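You operate a simulated robot arm through the tools that you are given. There is no shell and no other tool. Be economical: measure what you need, move in short steps, check, and stop when the job is done.

The job below is to be done with a simulated robot arm. You get a single attempt, and the scene is never put back.

TASK
Close the grey door. Put the dustpan on the shelf under the plywood bench. Put one of the buckles from the top of the plywood bench on the black heel pad there. Stack the 10 heel block from the top of the plywood bench on top of the 9 heel block. Take the small bottle from the top of the plywood bench and leave it on the card. Put one of the round brushes from the top of the plywood bench on the shelf under the plywood bench. Put the red cone from the top of the plywood bench on the sheet there and the black cone on the front deck of the press. Open the table drawer. Do these in any order. Set down upright: small bottle, cone.

It is judged by the outcome, as a careful person would: the job done as asked, and still so three seconds after it is handed in. It fails if anything else is knocked over, pushed out of place, dropped, spilled or broken. Flat cloth is picked up by pressing the open fingertips on it (5 to 10 N) and closing them slowly along it; thin cloth reads only 2 to 8 mm in the jaws.

THE ROBOT
A 6-joint arm with a two-finger gripper on a trunk, on a base that drives. Base frame: it is fixed to the floor where the robot stands at the start and does not move with it; the origin is under the middle of the robot, x ahead of it, y to its left, z up. Lengths are in m, angles in rad, forces in N, time in s.
Its first joint turns from -2.897 to 2.897 rad. Places, roughly: buckle (5x4x2 cm) [-1.6, -2.1, 0.9]; card [-2, -1.75, 0.75]; cone [-1, -2.5, 1]; dustpan (32x24x9 cm) [0.7, -0.6, 0]; front deck of the press (27x15 cm) [2.58, -3.52, 0.76]; grey door [1, -0.1, 0.2]; heel block [-1.25, -2.25, 0.75]; heel pad [-1.75, -1.75, 0.75]; round brush (4x4x8 cm) [-1.7, -1.7, 0.9]; sheet [-1.25, -2.25, 0.75]; shelf under the plywood bench [-1.4, -1.9, 0.3]; small bottle [-1.5, -2, 1]; table drawer [1.6, -0.9, 0.7]. Payload 3.43 kg.
The tool frame sits at the grasp point between the pads (the TCP): z along the fingers, y along the line on which they close. The tips reach 0.02 m beyond it. The gripper opens to 0.19 m. The gripper's body begins 0.248 m behind the TCP.
Orientation is told as [roll, pitch, yaw] about the base's x, y, z axes, in that order, counted from this pose: with the fingers straight down and closing along the base's y, the tool's x points along the base's -x, its y along +y and its z along -z.

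THE INTERFACE
- The arm moves only by the tool arm_command. Its argument "motion" is a list of rows, each an object (a shift or turn left out is 0, a gripper value left out holds the last) with "dp": the shift along the base's x, y, z in m, a list of three; "turn": the turn, a rotation vector about the base's x, y, z in rad, a list of three; "hand": the gripper command, from -1 (fully open) to 1 (shut), values between in proportion. In form: [{"dp": [x, y, z], "turn": [rx, ry, rz], "hand": hand}, ...]. A call has 1 to 8 rows; each row is the pose to reach, as a shift and turn from the pose commanded when the call began. Rows are played at 5 a second. More than 0.05 m and 0.15 rad between two rows, or a gripper value outside its range, and nothing of the call is played. A pose out of reach is approached as far as the arm can. The call stops where the force on the tool passes 40 N (or 10 N more than at its start, if that is more) or the arm is blocked; 0.2 s more then pass. The fingers move at their own pace (about 0.045 m/s each) and stop on an object; they squeeze with about 23 N. The grip force told is the motor's: it shows also when the fingers shut on nothing. Time passes only in rows, and 0.2 s behind the last, so rows that repeat a pose let the fingers close. It gives the time, the measured TCP pose, the force on the tool (base axes), the opening and the grip force at its end, in the units of the frame above (readings bear some noise), with the torque about the TCP (base axes, N m) and any sound that the robot's microphone picked up.
- Cameras (640 x 400 px; columns grow to the right, rows downward): "scene" is now at [0.0089, 0.1481, 1.2862]; the picture's right is [-0.62, -0.79, 0.00], its down [-0.50, 0.39, -0.77] and it looks along [0.60, -0.48, -0.64] (base axes); focal length 258 px, centre (320, 200). "wrist" rides on the gripper at [0.07, -0.008, -0.288] in the tool frame; the picture's right is [0.12, 0.99, 0.00], its down [-0.96, 0.12, -0.25] and it looks along [-0.25, 0.03, 0.97] (tool axes); focal length 261 px, centre (320, 200). There is no depth. A picture from a camera that has moved, and an enlarged one, comes with that camera's place and axes in the base frame and with its lens.
- camera(camera): a new picture of that camera. It takes no simulated time.
- move_column(by): slides the trunk up (or, below 0, down) by that many m; the arm and the scene camera ride with it, the base frame stays. It gives what a move gives, with no picture.
- drive_base(legs): drives the robot by 1 to 6 legs, each [ahead, turn to the left] in m and rad, along the robot's own axes; the way and the turn of a leg run together, so that a leg with both is an arc; at most 1.5 m and 3.142 rad a leg. The arm and the cameras ride along, it lands a little off, and it stops where it bumps. It gives what a move gives.
- pan_tilt(pan, tilt): turns the head with the scene camera to pan (to the left, within 2.705 rad either way) and tilt (down, from -0.506 to 1.204), counted from straight ahead of the robot. It gives what a move gives.
- close_up(camera, box): a new picture of the part [left, top, right, bottom] of that camera's present view, enlarged. It takes no simulated time.
- job_done(): hands the job in; it is judged then, once.

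Go step by step. Nothing tells you exact positions but the pictures and the camera data: compare them with the known pose of the tool, close in by small moves and look again before you grip or let go. The budget is 483 turns and 220 pictures, counting those below and the enlarged ones. Unless the task says otherwise, let go and move clear before handing in, and close with one line.

The tools are called after "Call:" as name(argument=value, ...) on one line, values as JSON. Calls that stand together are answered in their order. arm_command: Moves the arm, as the interface text tells. Its arguments: {"type":"object","properties":{"motion":{"type":"array","items":{"type":"object","properties":{"dp":{"type":"array","items":{"type":"number"}},"turn":{"type":"array","items":{"type":"number"}},"hand":{"type":"number"}}}}},"required":["motion"]} The other tools are called the same way: move_column (by) slides the trunk up or down; drive_base (legs) drives the base; pan_tilt (pan, tilt) turns the head that bears the scene camera; camera (camera) takes a picture; close_up (camera, box) takes an enlarged picture of a part of a camera's view; job_done () hands the job in.

At the start:

```text
clock: 0.0
tool_pos: [0.8076, -0.2645, 0.8291]
ee_rot: [0.0, 0.001, 0.001]
wrist_force: [0.0, 1.1, 0.4]
moment: [-0.02, 0.01, 0.02]
gripper_width: 0.1898
grip_force: 0.0
trunk travel left (down, up): [-0.1, 0.14]
robot x, y, heading: [0.0022, -0.0009, 0.001]
head pan, tilt: [-0.668, 0.691]
```

scene: 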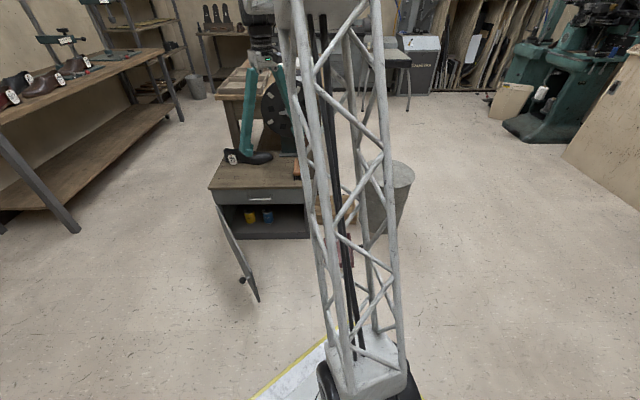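
wrist: 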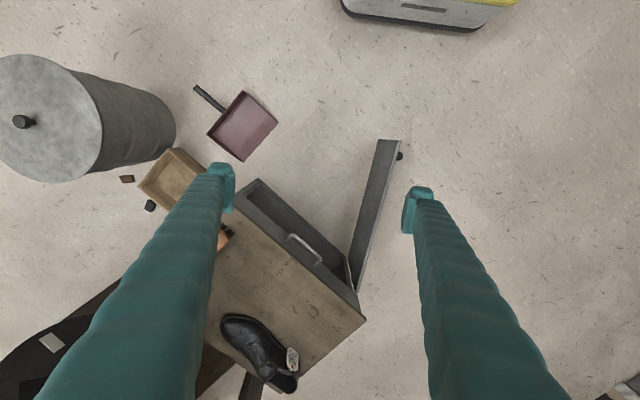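

I see a small cabinet with the grey door ajar ahead of me, a dustpan on the floor, and benches further off. I'll look around first.

Call:
pan_tilt(pan=-0.1, tilt=0.5)

Call:
camera(camera="scene")

Call:
pan_tilt(pan=-1.2, tilt=0.4)

Call:
camera(camera="scene")

Call:
pan_tilt(pan=-2.3, tilt=0.4)

Call:
camera(camera="scene")

```text
clock: 1.0
tool_pos: [0.807, -0.2649, 0.8287]
ee_rot: [-0.001, 0.0, -0.002]
wrist_force: [0.6, -0.4, -0.2]
moment: [-0.05, 0.02, 0.01]
gripper_width: 0.1901
grip_force: 0.0
trunk travel left (down, up): [-0.1, 0.14]
robot x, y, heading: [-0.0006, 0.0012, -0.006]
head pan, tilt: [-0.099, 0.499]
```

```text
217 pictures are left
camera scene: at [0.0324, 0.1918, 1.3032], right [-0.1, -0.99, 0.0], down [-0.48, 0.05, -0.88], along [0.87, -0.09, -0.48], focal length 258 px, centre (320, 200)
```

scene: 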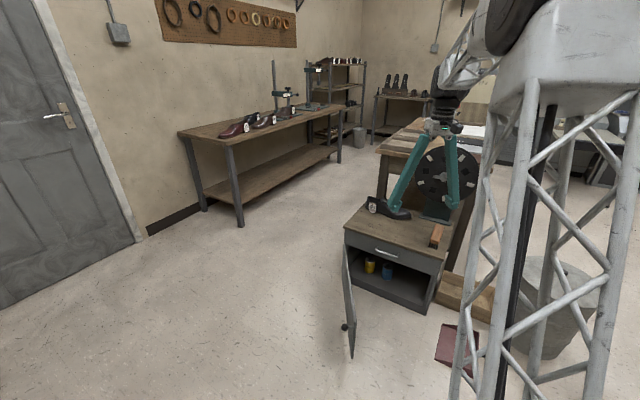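

```text
clock: 2.3
tool_pos: [0.8071, -0.2655, 0.8302]
ee_rot: [0.001, 0.0, -0.001]
wrist_force: [1.0, -0.6, 0.1]
moment: [0.02, 0.02, -0.01]
gripper_width: 0.1904
grip_force: 0.1
trunk travel left (down, up): [-0.1, 0.14]
robot x, y, heading: [-0.0025, 0.0006, -0.004]
head pan, tilt: [-1.201, 0.4]
```

```text
216 pictures are left
camera scene: at [-0.0245, 0.1146, 1.3123], right [-0.93, -0.36, 0.0], down [-0.14, 0.36, -0.92], along [0.33, -0.86, -0.39], focal length 258 px, centre (320, 200)
```

scene: 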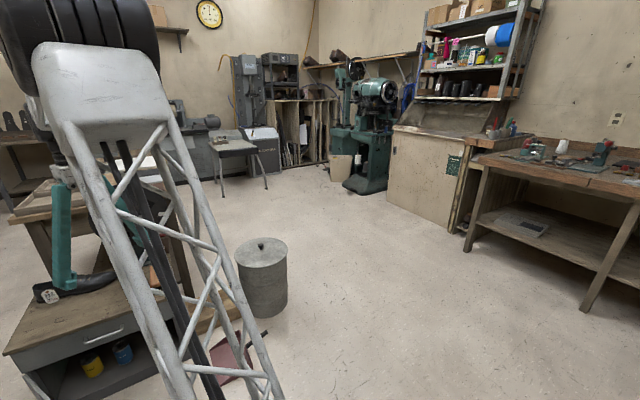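

```text
clock: 3.6
tool_pos: [0.8077, -0.265, 0.8297]
ee_rot: [0.0, -0.002, 0.0]
wrist_force: [-0.1, -0.4, 0.0]
moment: [0.03, -0.01, 0.0]
gripper_width: 0.19
grip_force: 0.0
trunk travel left (down, up): [-0.1, 0.14]
robot x, y, heading: [0.0027, 0.0025, -0.002]
head pan, tilt: [-2.3, 0.4]
```

```text
215 pictures are left
camera scene: at [-0.1198, 0.1318, 1.3124], right [-0.75, 0.67, 0.0], down [0.26, 0.29, -0.92], along [-0.61, -0.69, -0.39], focal length 258 px, centre (320, 200)
```

scene: 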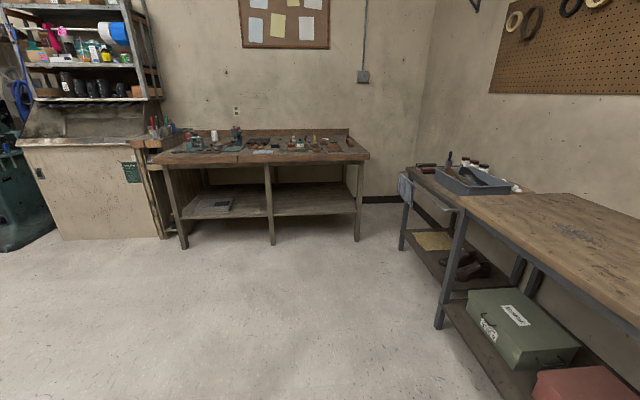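

The plywood bench is the one at about (-1.4, -2.0) with a shelf under it. Let me enlarge it.

Call:
close_up(camera="scene", box=[140, 100, 380, 250])

Call:
pan_tilt(pan=-1.1, tilt=0.9)

Call:
camera(camera="scene")

Call:
close_up(camera="wrist", box=[120, 60, 440, 260])

```text
2.67 times, centred on (260, 175) of scene
camera zoom: at [-0.1198, 0.1318, 1.3124], right [-0.75, 0.67, 0.0], down [0.26, 0.29, -0.92], along [-0.61, -0.69, -0.39], focal length 689 px, centre (480, 267)
```

zoom: 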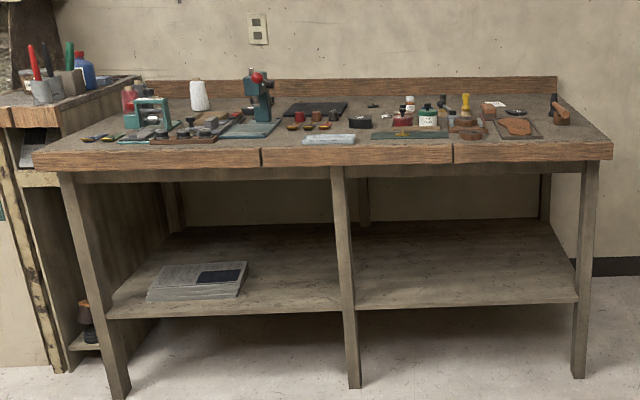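

```text
clock: 5.0
tool_pos: [0.8065, -0.2646, 0.8305]
ee_rot: [0.0, 0.002, 0.001]
wrist_force: [-0.3, -0.6, -0.4]
moment: [0.0, 0.0, 0.06]
gripper_width: 0.1898
grip_force: 0.0
trunk travel left (down, up): [-0.1, 0.14]
robot x, y, heading: [-0.0014, 0.0038, -0.0]
head pan, tilt: [-1.1, 0.901]
```

```text
213 pictures are left
camera scene: at [-0.0238, 0.1336, 1.2694], right [-0.89, -0.45, 0.0], down [-0.36, 0.7, -0.62], along [0.28, -0.55, -0.78], focal length 258 px, centre (320, 200)
```

scene: 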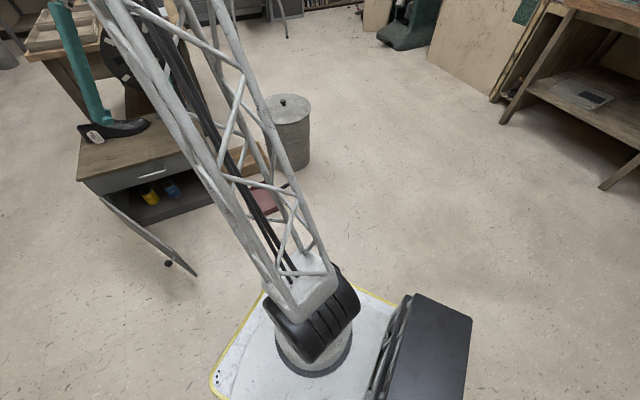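

```text
2.00 times, centred on (280, 160) of wrist
camera zoom: at [0.7368, -0.2747, 1.1174], right [-0.12, 0.99, 0.0], down [0.96, 0.12, 0.25], along [0.25, 0.03, -0.97], focal length 521 px, centre (400, 280)
```

zoom: 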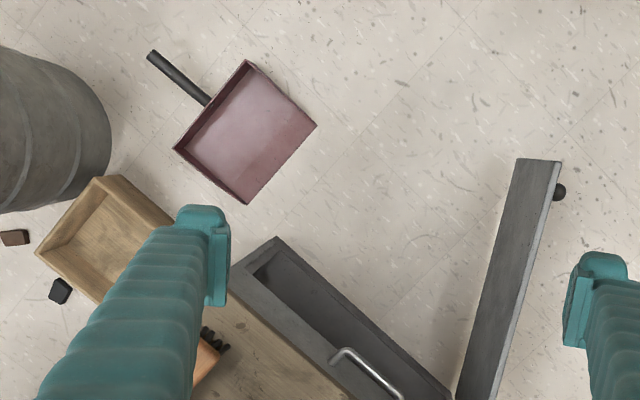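

Door: hinge near (1.22,-0.10), free end near (0.74,-0.05), top about z=0.37; it needs pushing from its outer (+y) side. I drive 0.2 m ahead for reach, raise camera view, and bring the closed fingers to the outer side.

Call:
drive_base(legs=[[0.2, 0]])

Call:
pan_tilt(pan=-0.1, tilt=0.7)

Call:
camera(camera="scene")

Call:
camera(camera="wrist")

```text
clock: 6.6
tool_pos: [1.005, -0.2701, 0.8302]
ee_rot: [-0.001, 0.0, -0.006]
wrist_force: [0.3, -0.7, -0.5]
moment: [-0.02, 0.0, -0.02]
gripper_width: 0.1899
grip_force: 0.0
trunk travel left (down, up): [-0.1, 0.14]
robot x, y, heading: [0.2008, 0.0018, -0.007]
head pan, tilt: [-1.1, 0.901]
```

```text
clock: 7.9
tool_pos: [1.0052, -0.2704, 0.829]
ee_rot: [0.001, 0.001, -0.005]
wrist_force: [-0.3, -0.2, -0.1]
moment: [-0.02, 0.01, -0.04]
gripper_width: 0.1902
grip_force: 0.2
trunk travel left (down, up): [-0.1, 0.14]
robot x, y, heading: [0.202, 0.0016, -0.006]
head pan, tilt: [-0.099, 0.7]
```

```text
211 pictures are left
camera scene: at [0.2276, 0.1918, 1.2855], right [-0.11, -0.99, 0.0], down [-0.64, 0.07, -0.76], along [0.76, -0.08, -0.64], focal length 258 px, centre (320, 200)
```

scene: 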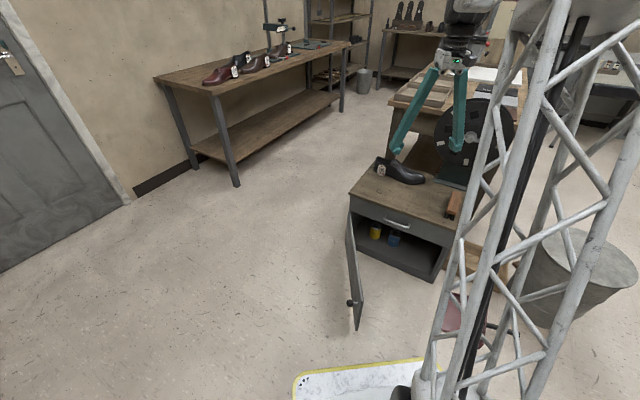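

```text
210 pictures are left
camera wrist: at [0.9356, -0.279, 1.1175], right [-0.11, 0.99, 0.0], down [0.96, 0.11, 0.25], along [0.25, 0.03, -0.97], focal length 261 px, centre (320, 200)
```

wrist: 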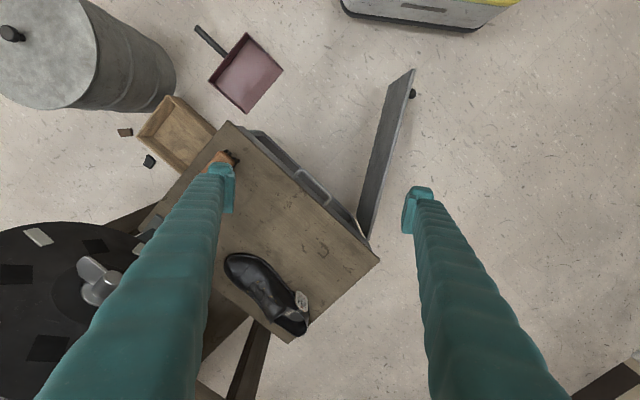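

Triangulation agrees. I move above the outer side of the door with fingers shut and yawed along the cabinet front.

Call:
arm_command(motion=[{"dp": [-0.015, 0.046, 0], "turn": [0, 0, -0.08], "hand": 1}, {"dp": [-0.03, 0.092, 0], "turn": [0, 0, -0.16]}, {"dp": [-0.045, 0.138, 0], "turn": [0, 0, -0.24]}, {"dp": [-0.06, 0.184, 0], "turn": [0, 0, -0.32]}, {"dp": [-0.075, 0.23, 0], "turn": [0, 0, -0.4]}, {"dp": [-0.09, 0.276, 0], "turn": [0, 0, -0.48]}, {"dp": [-0.1, 0.322, 0], "turn": [0, 0, -0.56]}, {"dp": [-0.115, 0.368, 0], "turn": [0, 0, -0.64]}])

Call:
arm_command(motion=[{"dp": [0, 0, -0.05]}, {"dp": [0, 0, -0.1]}, {"dp": [0, 0, -0.15]}, {"dp": [0, 0, -0.2]}, {"dp": [0, 0, -0.25]}, {"dp": [0, 0, -0.3]}, {"dp": [0, 0, -0.35]}, {"dp": [0, 0, -0.4]}])

Call:
camera(camera="wrist")

Call:
camera(camera="scene")

```text
clock: 9.7
tool_pos: [0.8903, 0.0985, 0.8307]
ee_rot: [-0.001, 0.001, -0.648]
wrist_force: [0.4, -1.1, 0.3]
moment: [0.13, 0.05, 0.03]
gripper_width: 0.0294
grip_force: 0.0
trunk travel left (down, up): [-0.1, 0.14]
robot x, y, heading: [0.2013, 0.0032, -0.003]
head pan, tilt: [-0.099, 0.7]
```

```text
clock: 11.5
tool_pos: [0.8862, 0.0956, 0.4299]
ee_rot: [0.001, -0.003, -0.645]
wrist_force: [-0.8, -0.1, 0.6]
moment: [0.03, -0.12, 0.03]
gripper_width: 0.0
grip_force: 23.6
trunk travel left (down, up): [-0.1, 0.14]
robot x, y, heading: [0.2004, -0.0041, -0.004]
head pan, tilt: [-0.099, 0.7]
```

```text
209 pictures are left
camera wrist: at [0.8259, 0.1303, 0.7176], right [0.5, 0.86, 0.0], down [0.84, -0.49, 0.25], along [0.22, -0.12, -0.97], focal length 261 px, centre (320, 200)
```

wrist: 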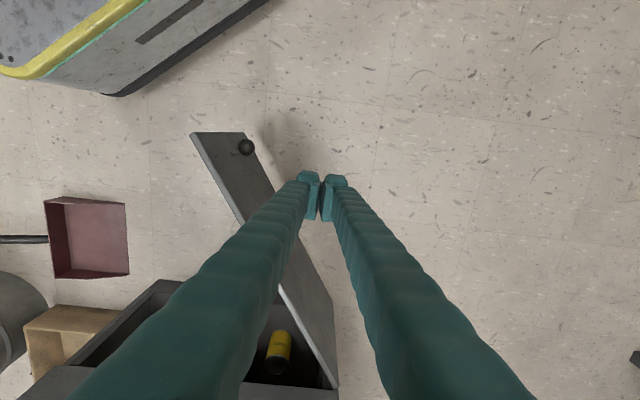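

```text
208 pictures are left
camera scene: at [0.2269, 0.1919, 1.2857], right [-0.1, -0.99, 0.0], down [-0.64, 0.07, -0.77], along [0.76, -0.08, -0.64], focal length 258 px, centre (320, 200)
```

scene: 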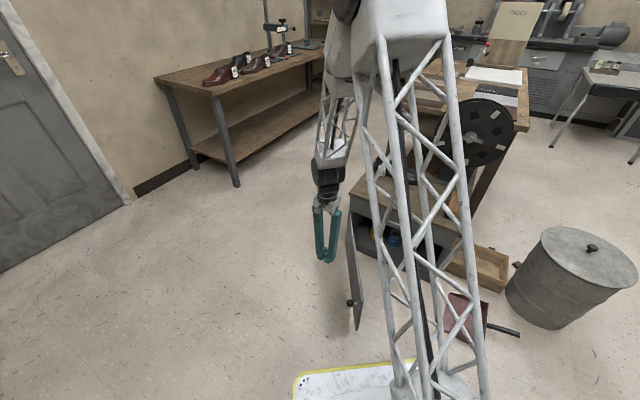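

Clear of the door; I lower to about z=0.28 and sweep it along its arc.

Call:
arm_command(motion=[{"dp": [0, 0, -0.05]}, {"dp": [0, 0, -0.1]}, {"dp": [0, 0, -0.14]}])

Call:
arm_command(motion=[{"dp": [0.004, -0.036, 0]}, {"dp": [0.007, -0.084, 0]}, {"dp": [-0.003, -0.125, 0]}, {"dp": [-0.008, -0.168, 0]}, {"dp": [-0.007, -0.21, 0]}, {"dp": [-0.002, -0.253, 0]}, {"dp": [0.009, -0.294, 0]}, {"dp": [0.025, -0.334, 0]}])

Call:
camera(camera="wrist")

```text
clock: 12.3
tool_pos: [0.8889, 0.0969, 0.2919]
ee_rot: [0.0, 0.0, -0.645]
wrist_force: [-0.8, 1.1, 0.1]
moment: [0.03, -0.04, -0.01]
gripper_width: 0.0
grip_force: 22.6
trunk travel left (down, up): [-0.1, 0.14]
robot x, y, heading: [0.2004, -0.0011, -0.011]
head pan, tilt: [-0.099, 0.7]
```

```text
clock: 14.1
tool_pos: [0.9189, -0.2352, 0.2862]
ee_rot: [0.0, 0.0, -0.645]
wrist_force: [-0.5, 1.0, 0.6]
moment: [-0.08, 0.0, 0.01]
gripper_width: 0.0
grip_force: 23.2
trunk travel left (down, up): [-0.1, 0.14]
robot x, y, heading: [0.1976, 0.0002, -0.003]
head pan, tilt: [-0.099, 0.7]
```

```text
207 pictures are left
camera wrist: at [0.8575, -0.2006, 0.5751], right [0.5, 0.87, 0.0], down [0.84, -0.49, 0.25], along [0.21, -0.12, -0.97], focal length 261 px, centre (320, 200)
```

wrist: 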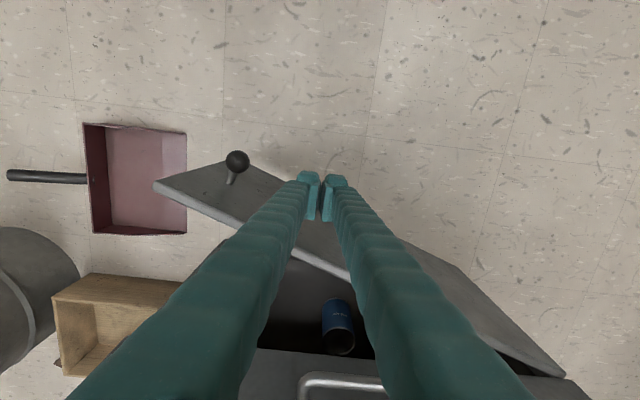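

The door is following. I continue until it closes.

Call:
arm_command(motion=[{"dp": [0.02, -0.037, 0]}, {"dp": [0.045, -0.072, 0]}, {"dp": [0.062, -0.092, 0]}, {"dp": [0.077, -0.107, 0]}, {"dp": [0.09, -0.12, 0]}, {"dp": [0.1, -0.128, 0]}, {"dp": [0.11, -0.134, 0]}])

Call:
camera(camera="wrist")

```text
clock: 15.6
tool_pos: [1.0151, -0.3629, 0.2897]
ee_rot: [-0.001, 0.01, -0.644]
wrist_force: [-3.8, 3.6, 0.2]
moment: [-0.48, -0.65, -0.14]
gripper_width: 0.0
grip_force: 34.1
trunk travel left (down, up): [-0.1, 0.14]
robot x, y, heading: [0.199, -0.0, -0.006]
head pan, tilt: [-0.099, 0.7]
stopped in row 7: the force on the tool passed its limit at 57 N (the readings are from after the stop); the commanded pose is now the measured one
```

```text
206 pictures are left
camera wrist: at [0.9567, -0.3299, 0.5777], right [0.5, 0.86, 0.0], down [0.84, -0.49, 0.24], along [0.2, -0.12, -0.97], focal length 261 px, centre (320, 200)
```

wrist: 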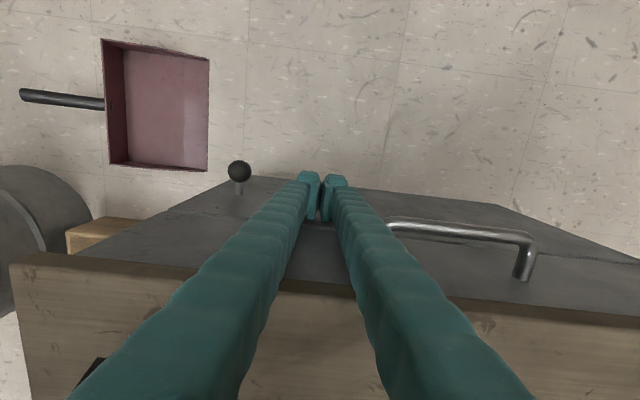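

The door appears shut. I back off along the normal and check.

Call:
arm_command(motion=[{"dp": [-0.04, 0.03, 0]}, {"dp": [-0.08, 0.06, 0]}, {"dp": [-0.1, 0.07, 0.045]}, {"dp": [-0.1, 0.07, 0.095]}, {"dp": [-0.1, 0.07, 0.145]}, {"dp": [-0.1, 0.07, 0.195]}, {"dp": [-0.1, 0.07, 0.245]}, {"dp": [-0.1, 0.07, 0.295]}])

Call:
camera(camera="wrist")

Call:
camera(camera="scene")

```text
refused: row 3 steps farther than a row can; nothing moved
```

```text
205 pictures are left
camera wrist: at [0.9567, -0.3299, 0.5777], right [0.5, 0.86, 0.0], down [0.84, -0.49, 0.24], along [0.2, -0.12, -0.97], focal length 261 px, centre (320, 200)
```

wrist: 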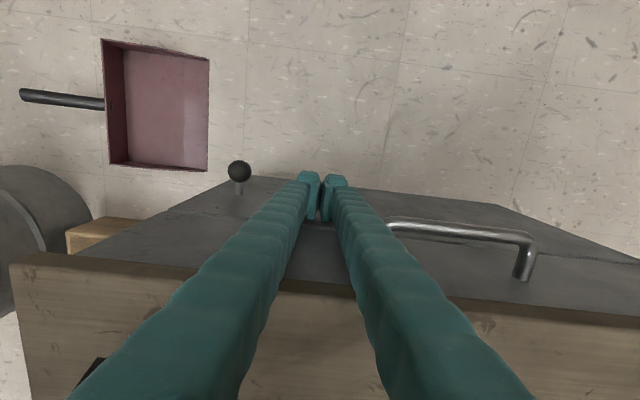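

```text
204 pictures are left
camera scene: at [0.2271, 0.1919, 1.2854], right [-0.1, -0.99, 0.0], down [-0.64, 0.07, -0.76], along [0.76, -0.08, -0.64], focal length 258 px, centre (320, 200)
```

scene: 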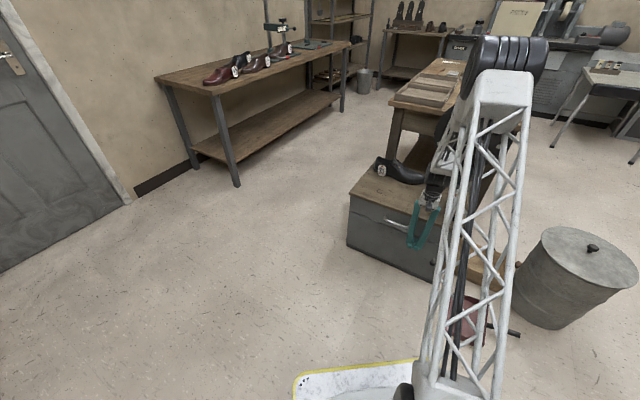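

A step was too long; I redo the retreat in smaller steps.

Call:
arm_command(motion=[{"dp": [-0.032, 0.024, 0]}, {"dp": [-0.064, 0.048, 0]}, {"dp": [-0.08, 0.06, 0.04]}, {"dp": [-0.08, 0.06, 0.09]}, {"dp": [-0.08, 0.06, 0.14]}, {"dp": [-0.08, 0.06, 0.19]}, {"dp": [-0.08, 0.06, 0.24]}, {"dp": [-0.08, 0.06, 0.29]}])

Call:
camera(camera="wrist")

```text
clock: 17.4
tool_pos: [0.9357, -0.304, 0.5801]
ee_rot: [-0.002, 0.01, -0.646]
wrist_force: [-0.2, -0.3, -0.6]
moment: [0.05, 0.1, 0.0]
gripper_width: 0.0
grip_force: 34.3
trunk travel left (down, up): [-0.1, 0.14]
robot x, y, heading: [0.1997, -0.0005, 0.0]
head pan, tilt: [-0.099, 0.7]
```

```text
203 pictures are left
camera wrist: at [0.8779, -0.2716, 0.8691], right [0.5, 0.86, 0.0], down [0.84, -0.49, 0.24], along [0.2, -0.12, -0.97], focal length 261 px, centre (320, 200)
```

wrist: 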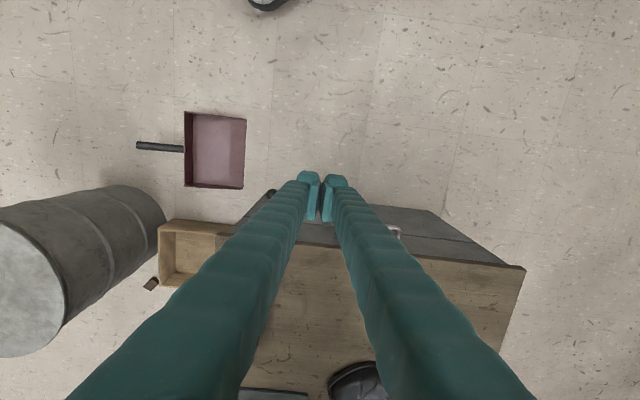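

Door is closed. Now I look for the table drawer; raising the arm and viewing the table.

Call:
arm_command(motion=[{"dp": [-0.04, 0.02, 0.02]}, {"dp": [-0.07, 0.04, 0.05]}, {"dp": [-0.07, 0.07, 0.085]}, {"dp": [-0.07, 0.1, 0.12]}, {"dp": [-0.07, 0.14, 0.15]}, {"dp": [-0.07, 0.18, 0.18]}, {"dp": [-0.07, 0.22, 0.2]}, {"dp": [-0.07, 0.26, 0.22]}])

Call:
pan_tilt(pan=-0.65, tilt=0.45)

Call:
camera(camera="scene")

```text
clock: 19.2
tool_pos: [0.8638, -0.0447, 0.7975]
ee_rot: [-0.001, 0.01, -0.644]
wrist_force: [-0.4, -0.7, -1.1]
moment: [0.09, 0.02, -0.06]
gripper_width: 0.0
grip_force: 34.6
trunk travel left (down, up): [-0.1, 0.14]
robot x, y, heading: [0.1949, -0.0021, -0.005]
head pan, tilt: [-0.099, 0.7]
```

```text
clock: 20.2
tool_pos: [0.8648, -0.0457, 0.7984]
ee_rot: [-0.001, 0.007, -0.645]
wrist_force: [-0.2, 0.5, 0.2]
moment: [0.0, -0.01, 0.01]
gripper_width: 0.0001
grip_force: 34.2
trunk travel left (down, up): [-0.1, 0.14]
robot x, y, heading: [0.2025, -0.0003, -0.006]
head pan, tilt: [-0.649, 0.45]
```

```text
202 pictures are left
camera scene: at [0.2157, 0.145, 1.3076], right [-0.61, -0.79, 0.0], down [-0.35, 0.26, -0.9], along [0.72, -0.55, -0.44], focal length 258 px, centre (320, 200)
```

scene: 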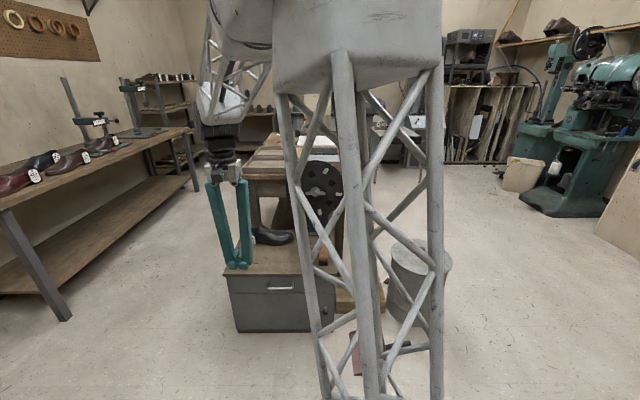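

The mast blocks the table. I swing the arm left to get a clear view.

Call:
arm_command(motion=[{"dp": [-0.01, 0.05, 0]}, {"dp": [-0.02, 0.098, 0]}, {"dp": [-0.04, 0.144, 0]}, {"dp": [-0.06, 0.19, 0]}, {"dp": [-0.08, 0.235, 0]}, {"dp": [-0.11, 0.275, 0]}, {"dp": [-0.14, 0.315, 0]}, {"dp": [-0.17, 0.354, 0]}])

Call:
arm_command(motion=[{"dp": [-0.03, 0.04, 0]}, {"dp": [-0.06, 0.08, 0]}, {"dp": [-0.09, 0.12, 0]}, {"dp": [-0.13, 0.15, 0]}, {"dp": [-0.17, 0.18, 0]}, {"dp": [-0.21, 0.21, 0]}, {"dp": [-0.25, 0.23, 0]}, {"dp": [-0.29, 0.24, 0]}])

Call:
pan_tilt(pan=-0.65, tilt=0.45)

Call:
camera(camera="scene")

```text
refused: row 1 steps farther than a row can; nothing moved
```

```text
clock: 22.0
tool_pos: [0.5768, 0.1931, 0.8007]
ee_rot: [-0.002, 0.009, -0.645]
wrist_force: [1.2, -0.5, 0.1]
moment: [-0.07, 0.14, 0.0]
gripper_width: 0.0001
grip_force: 34.1
trunk travel left (down, up): [-0.1, 0.14]
robot x, y, heading: [0.1999, 0.0013, -0.005]
head pan, tilt: [-0.649, 0.45]
```

```text
clock: 22.6
tool_pos: [0.5769, 0.1929, 0.8008]
ee_rot: [-0.002, 0.009, -0.646]
wrist_force: [0.2, -0.4, 1.0]
moment: [-0.02, -0.01, 0.02]
gripper_width: 0.0002
grip_force: 34.2
trunk travel left (down, up): [-0.1, 0.14]
robot x, y, heading: [0.2004, -0.0025, -0.005]
head pan, tilt: [-0.649, 0.45]
```

```text
201 pictures are left
camera scene: at [0.2156, 0.145, 1.3077], right [-0.61, -0.79, 0.0], down [-0.35, 0.26, -0.9], along [0.71, -0.55, -0.44], focal length 258 px, centre (320, 200)
```

scene: 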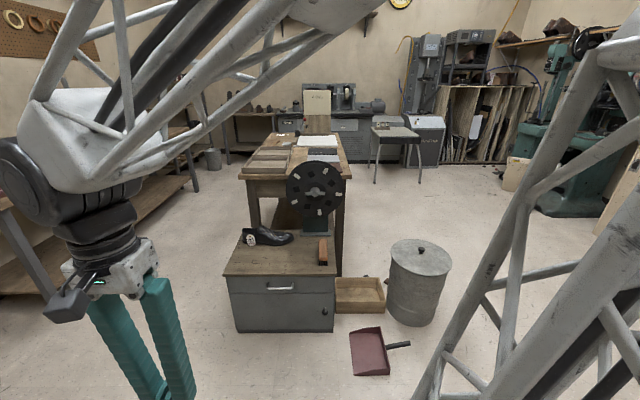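

Call:
close_up(camera="scene", box=[200, 120, 440, 270])

```text
2.67 times, centred on (320, 195) of scene
camera zoom: at [0.2156, 0.145, 1.3077], right [-0.61, -0.79, 0.0], down [-0.35, 0.26, -0.9], along [0.71, -0.55, -0.44], focal length 689 px, centre (320, 213)
```

zoom: 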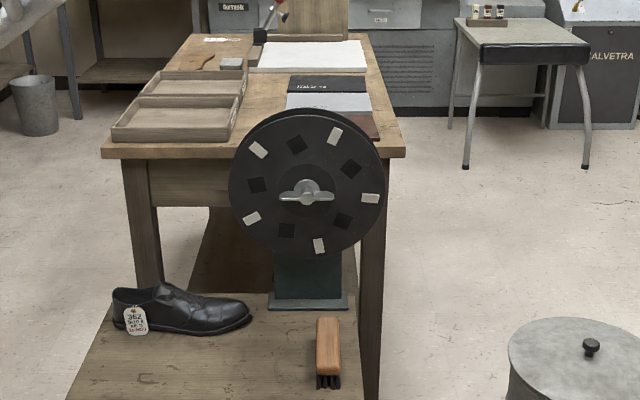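

The drawer isn't visible at this end (it may be behind the wheel or on another side); I'll look later when driving round. First I'll get the dustpan: move it to open floor, then regrip it with a lean for the shelf. Swinging the arm over its handle near (0.655,-0.71).

Call:
arm_command(motion=[{"dp": [0.02, -0.04, 0], "turn": [0, 0, 0.14], "hand": 0.2}, {"dp": [0.04, -0.08, 0], "turn": [0, 0, 0.28]}, {"dp": [0.06, -0.12, 0], "turn": [0, 0, 0.42]}, {"dp": [0.08, -0.16, 0], "turn": [0, 0, 0.56]}, {"dp": [0.09, -0.2, 0], "turn": [0, 0, 0.7]}, {"dp": [0.1, -0.24, 0], "turn": [0, 0, 0.84]}, {"dp": [0.11, -0.28, 0], "turn": [0, 0, 0.98]}, {"dp": [0.12, -0.32, 0], "turn": [0, 0, 1.12]}])

Call:
arm_command(motion=[{"dp": [0.01, -0.045, 0], "turn": [0, 0, 0.08]}, {"dp": [0.02, -0.09, 0], "turn": [0, 0, 0.16]}, {"dp": [0.025, -0.135, 0], "turn": [0, 0, 0.24]}, {"dp": [0.02, -0.18, 0], "turn": [0, 0, 0.32]}, {"dp": [0.01, -0.225, 0], "turn": [0, 0, 0.4]}, {"dp": [0.0, -0.27, 0], "turn": [0, 0, 0.48]}, {"dp": [-0.01, -0.315, 0], "turn": [0, 0, 0.52]}, {"dp": [-0.02, -0.36, 0], "turn": [0, 0, 0.57]}])

Call:
arm_command(motion=[{"dp": [-0.005, -0.045, 0]}, {"dp": [-0.01, -0.09, 0]}, {"dp": [-0.015, -0.135, 0]}, {"dp": [-0.02, -0.18, 0]}, {"dp": [-0.02, -0.2, -0.04]}, {"dp": [-0.02, -0.2, -0.09]}, {"dp": [-0.02, -0.2, -0.14]}, {"dp": [-0.02, -0.2, -0.19]}])

Call:
camera(camera="wrist")

```text
clock: 24.4
tool_pos: [0.6933, -0.1254, 0.8012]
ee_rot: [-0.001, 0.009, 0.478]
wrist_force: [-0.4, 0.2, 0.0]
moment: [-0.1, -0.06, 0.0]
gripper_width: 0.0759
grip_force: 0.1
trunk travel left (down, up): [-0.1, 0.14]
robot x, y, heading: [0.2008, 0.0004, -0.008]
head pan, tilt: [-0.649, 0.45]
```

```text
clock: 26.2
tool_pos: [0.6748, -0.4861, 0.8001]
ee_rot: [-0.001, 0.009, 1.045]
wrist_force: [0.4, 0.7, 0.3]
moment: [-0.17, 0.03, -0.01]
gripper_width: 0.0761
grip_force: 0.1
trunk travel left (down, up): [-0.1, 0.14]
robot x, y, heading: [0.1973, 0.0022, -0.004]
head pan, tilt: [-0.649, 0.45]
```

```text
clock: 28.0
tool_pos: [0.6585, -0.6863, 0.6089]
ee_rot: [-0.004, 0.011, 1.045]
wrist_force: [-0.5, 0.5, 1.0]
moment: [-0.12, -0.1, 0.0]
gripper_width: 0.0761
grip_force: 0.0
trunk travel left (down, up): [-0.1, 0.14]
robot x, y, heading: [0.2021, -0.0027, -0.007]
head pan, tilt: [-0.649, 0.45]
```

```text
199 pictures are left
camera wrist: at [0.6307, -0.7504, 0.8972], right [-0.92, 0.4, 0.0], down [0.38, 0.89, 0.24], along [0.1, 0.22, -0.97], focal length 261 px, centre (320, 200)
```

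wrist: 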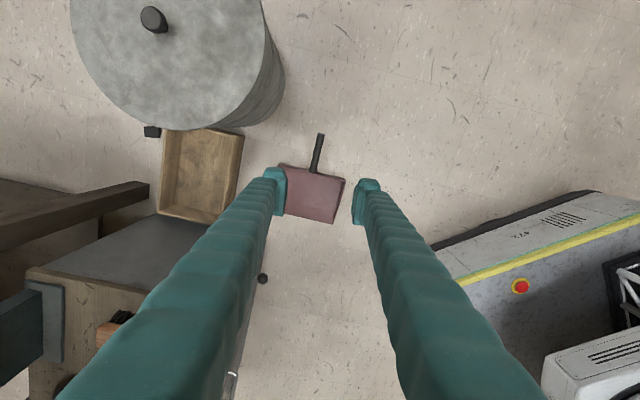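

The handle seems at about z≈0.07, mid (0.665,-0.70). I align and descend partway, then look.

Call:
arm_command(motion=[{"dp": [0.007, -0.016, -0.04], "turn": [0, 0, -0.08]}, {"dp": [0.007, -0.016, -0.09], "turn": [0, 0, -0.08]}, {"dp": [0.007, -0.016, -0.14], "turn": [0, 0, -0.08]}, {"dp": [0.007, -0.016, -0.19], "turn": [0, 0, -0.08]}, {"dp": [0.007, -0.016, -0.24], "turn": [0, 0, -0.08]}, {"dp": [0.007, -0.016, -0.29], "turn": [0, 0, -0.08]}, {"dp": [0.007, -0.016, -0.34], "turn": [0, 0, -0.08]}, {"dp": [0.007, -0.016, -0.39], "turn": [0, 0, -0.08]}])

Call:
camera(camera="wrist")

```text
clock: 29.8
tool_pos: [0.661, -0.6993, 0.2186]
ee_rot: [-0.003, 0.01, 0.967]
wrist_force: [-0.2, 0.7, 1.3]
moment: [-0.03, -0.01, 0.01]
gripper_width: 0.076
grip_force: 0.1
trunk travel left (down, up): [-0.1, 0.14]
robot x, y, heading: [0.204, 0.0017, -0.004]
head pan, tilt: [-0.649, 0.45]
```

```text
198 pictures are left
camera wrist: at [0.6289, -0.7603, 0.5068], right [-0.88, 0.47, 0.0], down [0.45, 0.86, 0.24], along [0.11, 0.21, -0.97], focal length 261 px, centre (320, 200)
```

wrist: 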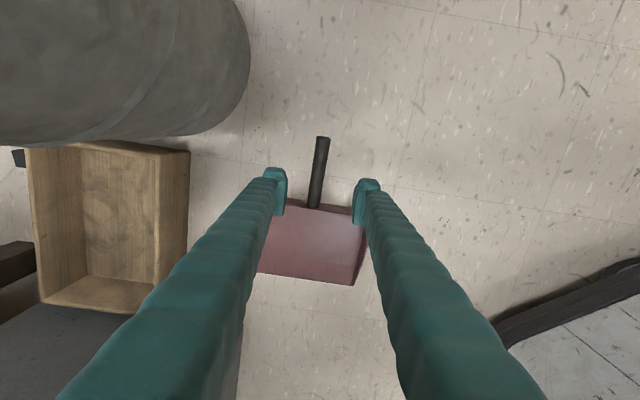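

Well centred. I descend to z≈0.07 and close.

Call:
arm_command(motion=[{"dp": [0, 0, -0.05]}, {"dp": [0, 0, -0.1]}, {"dp": [0, 0, -0.15]}, {"dp": [0, 0, -0.15], "hand": 1}, {"dp": [0, 0, -0.15]}, {"dp": [0, 0, -0.15]}, {"dp": [0, 0, -0.15]}, {"dp": [0, 0, -0.15]}])

Call:
camera(camera="wrist")

```text
clock: 31.6
tool_pos: [0.6641, -0.7041, 0.0675]
ee_rot: [-0.001, 0.009, 0.966]
wrist_force: [1.0, -0.1, -0.3]
moment: [0.22, -0.33, -0.33]
gripper_width: 0.0229
grip_force: 22.4
trunk travel left (down, up): [-0.1, 0.14]
robot x, y, heading: [0.2007, -0.0032, -0.003]
head pan, tilt: [-0.649, 0.45]
```

```text
197 pictures are left
camera wrist: at [0.6324, -0.7654, 0.3569], right [-0.88, 0.47, 0.0], down [0.45, 0.86, 0.24], along [0.11, 0.21, -0.97], focal length 261 px, centre (320, 200)
```

wrist: 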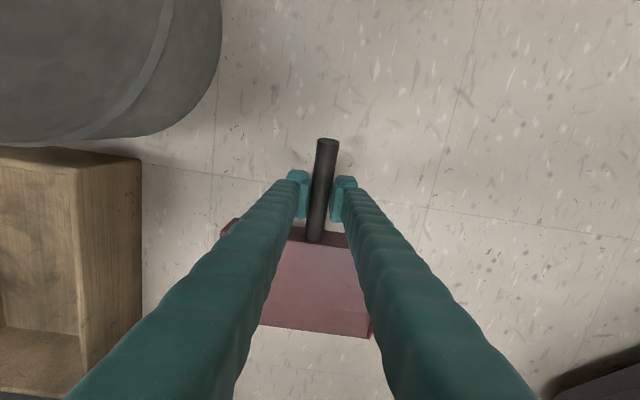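

Gripped (23 mm). Lift a little and check.

Call:
arm_command(motion=[{"dp": [0, 0, 0.02]}, {"dp": [0, 0, 0.05]}, {"dp": [0, 0, 0.1]}, {"dp": [0, 0, 0.15]}, {"dp": [0, 0, 0.2]}])

Call:
camera(camera="wrist")

```text
clock: 32.8
tool_pos: [0.6645, -0.6987, 0.2669]
ee_rot: [-0.001, 0.009, 0.965]
wrist_force: [0.4, 0.1, -5.6]
moment: [-0.33, 0.3, 0.01]
gripper_width: 0.0227
grip_force: 22.5
trunk travel left (down, up): [-0.1, 0.14]
robot x, y, heading: [0.1963, -0.0007, -0.006]
head pan, tilt: [-0.649, 0.45]
```

```text
196 pictures are left
camera wrist: at [0.633, -0.7598, 0.5551], right [-0.88, 0.47, 0.0], down [0.45, 0.86, 0.24], along [0.11, 0.21, -0.97], focal length 261 px, centre (320, 200)
```

wrist: 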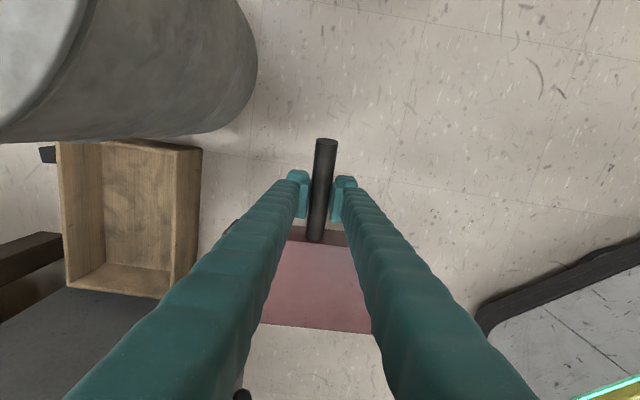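

Held firmly. I carry it round to open floor at about (0.85,0.30), handle to point at the robot.

Call:
arm_command(motion=[{"dp": [0, 0, 0.05]}, {"dp": [0, 0, 0.1]}, {"dp": [0, 0, 0.15]}, {"dp": [0, 0, 0.2]}, {"dp": [0, 0.02, 0.245]}, {"dp": [-0.005, 0.05, 0.285]}, {"dp": [-0.01, 0.09, 0.31]}, {"dp": [-0.015, 0.135, 0.32]}])

Call:
arm_command(motion=[{"dp": [-0.005, 0.048, 0]}, {"dp": [-0.01, 0.096, 0]}, {"dp": [-0.01, 0.145, 0], "turn": [0, 0, -0.05]}, {"dp": [0.005, 0.19, 0], "turn": [0, 0, -0.1]}, {"dp": [0.025, 0.235, 0], "turn": [0, 0, -0.15]}, {"dp": [0.045, 0.28, 0], "turn": [0, 0, -0.2]}, {"dp": [0.06, 0.325, 0], "turn": [0, 0, -0.25]}, {"dp": [0.075, 0.37, 0], "turn": [0, 0, -0.3]}])

Call:
arm_command(motion=[{"dp": [0.015, 0.045, 0], "turn": [0, 0, -0.05]}, {"dp": [0.03, 0.09, 0], "turn": [0, 0, -0.1]}, {"dp": [0.045, 0.135, 0], "turn": [0, 0, -0.15]}, {"dp": [0.06, 0.18, 0], "turn": [0, 0, -0.2]}, {"dp": [0.075, 0.225, 0], "turn": [0, 0, -0.23]}, {"dp": [0.09, 0.27, 0], "turn": [0, 0, -0.23]}, {"dp": [0.105, 0.315, 0], "turn": [0, 0, -0.23]}, {"dp": [0.12, 0.36, 0], "turn": [0, 0, -0.23]}])

Call:
camera(camera="scene")

```text
refused: row 6 steps farther than a row can; nothing moved
```

```text
clock: 34.6
tool_pos: [0.734, -0.3332, 0.2707]
ee_rot: [0.0, 0.008, 0.671]
wrist_force: [0.2, -0.7, -3.7]
moment: [-0.17, 0.24, -0.08]
gripper_width: 0.0227
grip_force: 23.1
trunk travel left (down, up): [-0.1, 0.14]
robot x, y, heading: [0.1998, -0.001, -0.008]
head pan, tilt: [-0.649, 0.45]
```

```text
clock: 36.4
tool_pos: [0.8755, 0.0089, 0.2688]
ee_rot: [-0.056, 0.019, 0.936]
wrist_force: [-1.5, -0.7, -3.3]
moment: [-0.09, 0.11, -0.03]
gripper_width: 0.0217
grip_force: 22.6
out of reach, approached as far as the arm can: row 1, 7
trunk travel left (down, up): [-0.1, 0.14]
robot x, y, heading: [0.2004, -0.002, -0.003]
head pan, tilt: [-0.649, 0.45]
```

```text
195 pictures are left
camera scene: at [0.2159, 0.1446, 1.3077], right [-0.61, -0.79, 0.0], down [-0.35, 0.26, -0.9], along [0.71, -0.55, -0.44], focal length 258 px, centre (320, 200)
```

scene: 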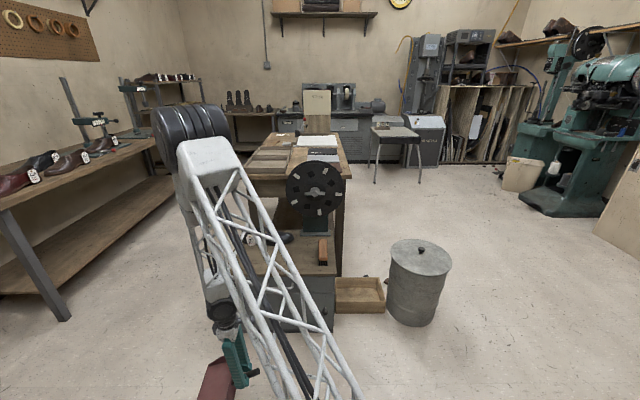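

One call was refused and the later ones ran anyway; the arm ended with an odd yaw. I check the grip before going on.

Call:
camera(camera="wrist")

Call:
pan_tilt(pan=-0.2, tilt=0.75)

Call:
camera(camera="scene")

```text
194 pictures are left
camera wrist: at [0.832, -0.0397, 0.5584], right [-0.87, 0.49, -0.05], down [0.47, 0.86, 0.22], along [0.15, 0.17, -0.97], focal length 261 px, centre (320, 200)
```

wrist: 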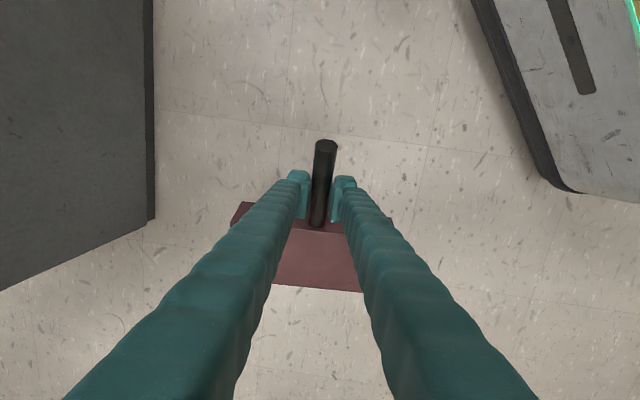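

```text
clock: 37.3
tool_pos: [0.8753, 0.0096, 0.2683]
ee_rot: [-0.056, 0.018, 0.938]
wrist_force: [0.1, -0.1, -0.1]
moment: [-0.01, -0.02, 0.01]
gripper_width: 0.0
grip_force: 23.0
trunk travel left (down, up): [-0.1, 0.14]
robot x, y, heading: [0.2009, -0.0008, -0.015]
head pan, tilt: [-0.201, 0.75]
```

```text
193 pictures are left
camera scene: at [0.2239, 0.1839, 1.2813], right [-0.2, -0.98, 0.0], down [-0.67, 0.14, -0.73], along [0.72, -0.15, -0.68], focal length 258 px, centre (320, 200)
```

scene: 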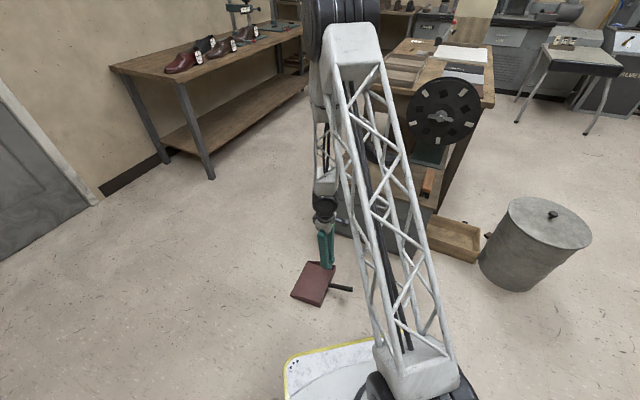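

The dustpan slipped out during that jerky move and now lies flat on the floor in front. I raise the arm a bit and look at it.

Call:
arm_command(motion=[{"dp": [-0.01, -0.01, 0.04], "hand": 0}, {"dp": [-0.03, -0.02, 0.08]}, {"dp": [-0.05, -0.02, 0.12]}, {"dp": [-0.07, -0.02, 0.16]}, {"dp": [-0.09, -0.02, 0.2]}])

Call:
camera(camera="wrist")

Call:
close_up(camera="scene", box=[240, 220, 400, 320])

```text
clock: 38.5
tool_pos: [0.77, 0.0113, 0.4692]
ee_rot: [-0.002, 0.01, 0.433]
wrist_force: [0.8, -0.3, -0.5]
moment: [0.0, 0.08, 0.0]
gripper_width: 0.0953
grip_force: 0.1
trunk travel left (down, up): [-0.1, 0.14]
robot x, y, heading: [0.2001, 0.0027, -0.005]
head pan, tilt: [-0.201, 0.75]
```

```text
192 pictures are left
camera wrist: at [0.7114, -0.0262, 0.7589], right [-0.53, 0.85, 0.0], down [0.83, 0.51, 0.24], along [0.2, 0.12, -0.97], focal length 261 px, centre (320, 200)
```

wrist: 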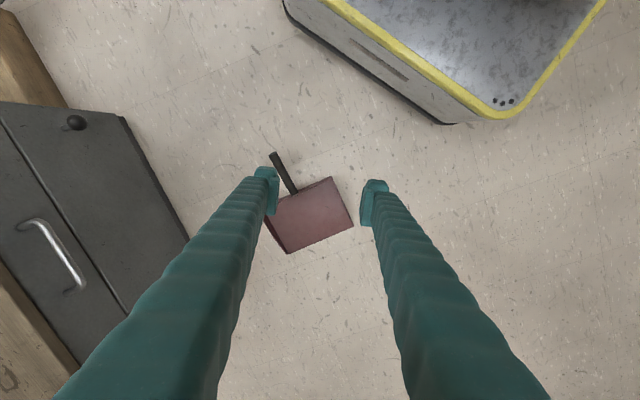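

```text
4.00 times, centred on (320, 270) of scene
camera zoom: at [0.2247, 0.184, 1.281], right [-0.2, -0.98, 0.0], down [-0.67, 0.14, -0.73], along [0.72, -0.15, -0.68], focal length 1034 px, centre (320, -80)
```

zoom: 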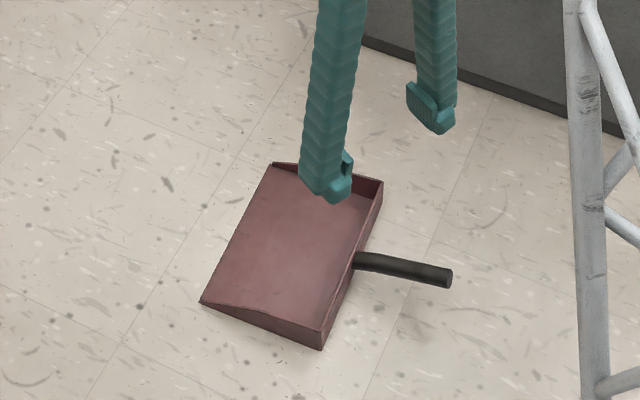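

It landed upright with its handle near (0.845,-0.065), pointing to about 239°. I align over it, check, then turn it gently to point at the robot.

Call:
arm_command(motion=[{"dp": [0.015, -0.016, 0], "turn": [0, 0, 0.12], "hand": 0.3}, {"dp": [0.03, -0.032, 0], "turn": [0, 0, 0.24]}, {"dp": [0.045, -0.048, 0], "turn": [0, 0, 0.36]}, {"dp": [0.06, -0.064, 0], "turn": [0, 0, 0.48]}, {"dp": [0.073, -0.079, 0], "turn": [0, 0, 0.593]}, {"dp": [0.073, -0.079, -0.05], "turn": [0, 0, 0.593]}, {"dp": [0.073, -0.079, -0.1], "turn": [0, 0, 0.593]}, {"dp": [0.073, -0.079, -0.15], "turn": [0, 0, 0.593]}])

Call:
camera(camera="wrist")

```text
clock: 40.3
tool_pos: [0.8435, -0.069, 0.3179]
ee_rot: [-0.005, 0.01, 1.028]
wrist_force: [0.3, -0.6, 0.2]
moment: [0.02, -0.06, 0.01]
gripper_width: 0.0664
grip_force: 0.1
trunk travel left (down, up): [-0.1, 0.14]
robot x, y, heading: [0.1985, 0.0001, -0.004]
head pan, tilt: [-0.201, 0.75]
```

```text
190 pictures are left
camera wrist: at [0.8149, -0.1323, 0.6062], right [-0.91, 0.41, 0.0], down [0.4, 0.89, 0.24], along [0.1, 0.22, -0.97], focal length 261 px, centre (320, 200)
```

wrist: 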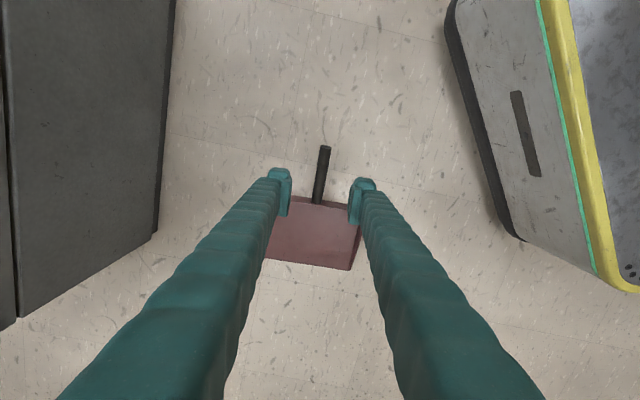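

Call:
arm_command(motion=[{"dp": [0, 0, -0.05]}, {"dp": [0, 0, -0.1]}, {"dp": [0, 0, -0.15]}, {"dp": [0, 0, -0.2]}, {"dp": [0, 0, -0.25]}, {"dp": [0, 0, -0.25], "hand": 1}, {"dp": [0, 0, -0.25]}, {"dp": [0, 0, -0.25]}])

Call:
arm_command(motion=[{"dp": [0, 0, 0]}, {"dp": [0, 0, 0]}, {"dp": [0, 0, 0.01]}, {"dp": [0, 0, 0.02]}, {"dp": [0, 0, 0.03]}])

```text
clock: 42.1
tool_pos: [0.85, -0.0682, 0.0732]
ee_rot: [-0.002, 0.055, 1.016]
wrist_force: [0.6, 0.3, -3.1]
moment: [-0.47, 0.3, 0.07]
gripper_width: 0.0224
grip_force: 23.6
out of reach, approached as far as the arm can: row 2, 3, 4, 5, 6, 7, 8
trunk travel left (down, up): [-0.1, 0.14]
robot x, y, heading: [0.1962, -0.0022, -0.005]
head pan, tilt: [-0.201, 0.75]
```

```text
clock: 43.3
tool_pos: [0.8571, -0.069, 0.1073]
ee_rot: [-0.003, 0.043, 1.028]
wrist_force: [0.7, 0.4, -3.9]
moment: [-0.54, 0.34, 0.0]
gripper_width: 0.0221
grip_force: 22.5
out of reach, approached as far as the arm can: row 3, 4, 5
trunk travel left (down, up): [-0.1, 0.14]
robot x, y, heading: [0.1988, -0.003, -0.005]
head pan, tilt: [-0.201, 0.75]
```

Low and close in is at the arm's limit; farther out is fine. I carry the pan gently to about (0.97,0.36), handle toward me.

Call:
arm_command(motion=[{"dp": [0.01, 0.025, 0.01], "turn": [0, 0, -0.04]}, {"dp": [0.018, 0.052, 0.025], "turn": [0, 0, -0.08]}, {"dp": [0.025, 0.08, 0.04], "turn": [0, 0, -0.12]}, {"dp": [0.032, 0.11, 0.04], "turn": [0, 0, -0.16]}, {"dp": [0.039, 0.14, 0.04], "turn": [0, 0, -0.2]}, {"dp": [0.046, 0.17, 0.04], "turn": [0, 0, -0.24]}, {"dp": [0.053, 0.2, 0.04], "turn": [0, 0, -0.28]}, {"dp": [0.06, 0.23, 0.04], "turn": [0, 0, -0.32]}])

Call:
camera(camera="wrist")

```text
clock: 45.1
tool_pos: [0.9247, 0.1321, 0.1491]
ee_rot: [-0.026, 0.004, 1.014]
wrist_force: [-0.1, -0.9, -4.4]
moment: [-0.39, 0.36, 0.03]
gripper_width: 0.0216
grip_force: 23.2
out of reach, approached as far as the arm can: row 1, 2, 7, 8
trunk travel left (down, up): [-0.1, 0.14]
robot x, y, heading: [0.1989, -0.0022, -0.004]
head pan, tilt: [-0.201, 0.75]
```

```text
189 pictures are left
camera wrist: at [0.8885, 0.0726, 0.4378], right [-0.91, 0.42, -0.03], down [0.41, 0.88, 0.24], along [0.12, 0.21, -0.97], focal length 261 px, centre (320, 200)
```

wrist: 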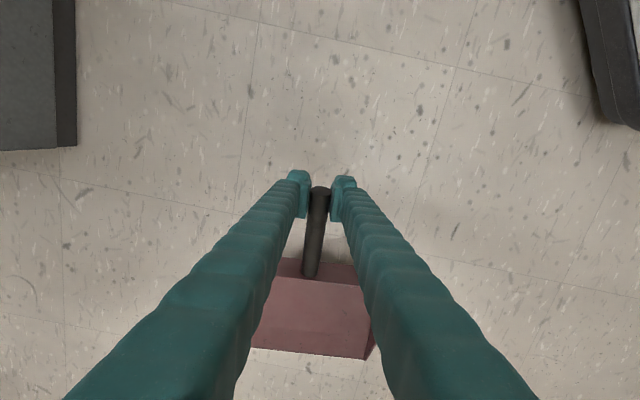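

The grip is sliding to the handle end; I set the pan down here straight away by lowering the column.

Call:
move_column(by=-0.07)

Call:
camera(camera="wrist")

Call:
camera(camera="scene")

```text
clock: 46.2
tool_pos: [0.9146, 0.1322, 0.0803]
ee_rot: [-0.014, 0.013, 0.733]
wrist_force: [-0.4, -1.0, -4.2]
moment: [-0.4, 0.44, -0.1]
gripper_width: 0.0203
grip_force: 22.9
trunk travel left (down, up): [-0.03, 0.21]
robot x, y, heading: [0.1999, -0.0001, -0.008]
head pan, tilt: [-0.201, 0.75]
```

```text
188 pictures are left
camera wrist: at [0.8694, 0.0834, 0.368], right [-0.75, 0.66, -0.01], down [0.64, 0.73, 0.24], along [0.16, 0.17, -0.97], focal length 261 px, centre (320, 200)
```

wrist: 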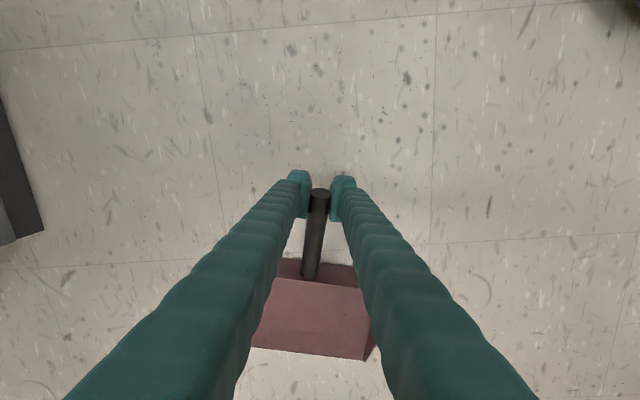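

```text
187 pictures are left
camera scene: at [0.2241, 0.1841, 1.2112], right [-0.2, -0.98, 0.0], down [-0.67, 0.14, -0.73], along [0.72, -0.15, -0.68], focal length 258 px, centre (320, 200)
```

scene: 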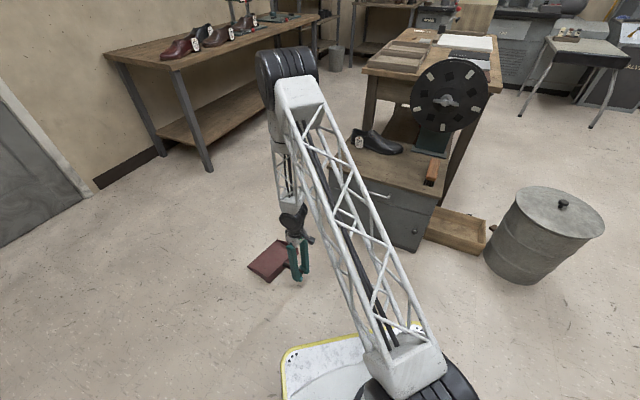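

The lowered column made the pose reachable (yaw 0.73). I lower the last bit until it rests, then open.

Call:
arm_command(motion=[{"dp": [0, 0, -0.007]}, {"dp": [0, 0, -0.014]}])

```text
clock: 46.8
tool_pos: [0.9162, 0.1326, 0.0658]
ee_rot: [-0.011, 0.011, 0.734]
wrist_force: [-2.8, -5.1, 7.4]
moment: [0.22, -0.29, -0.19]
gripper_width: 0.02
grip_force: 23.3
trunk travel left (down, up): [-0.03, 0.21]
robot x, y, heading: [0.1987, -0.001, -0.006]
head pan, tilt: [-0.201, 0.75]
```

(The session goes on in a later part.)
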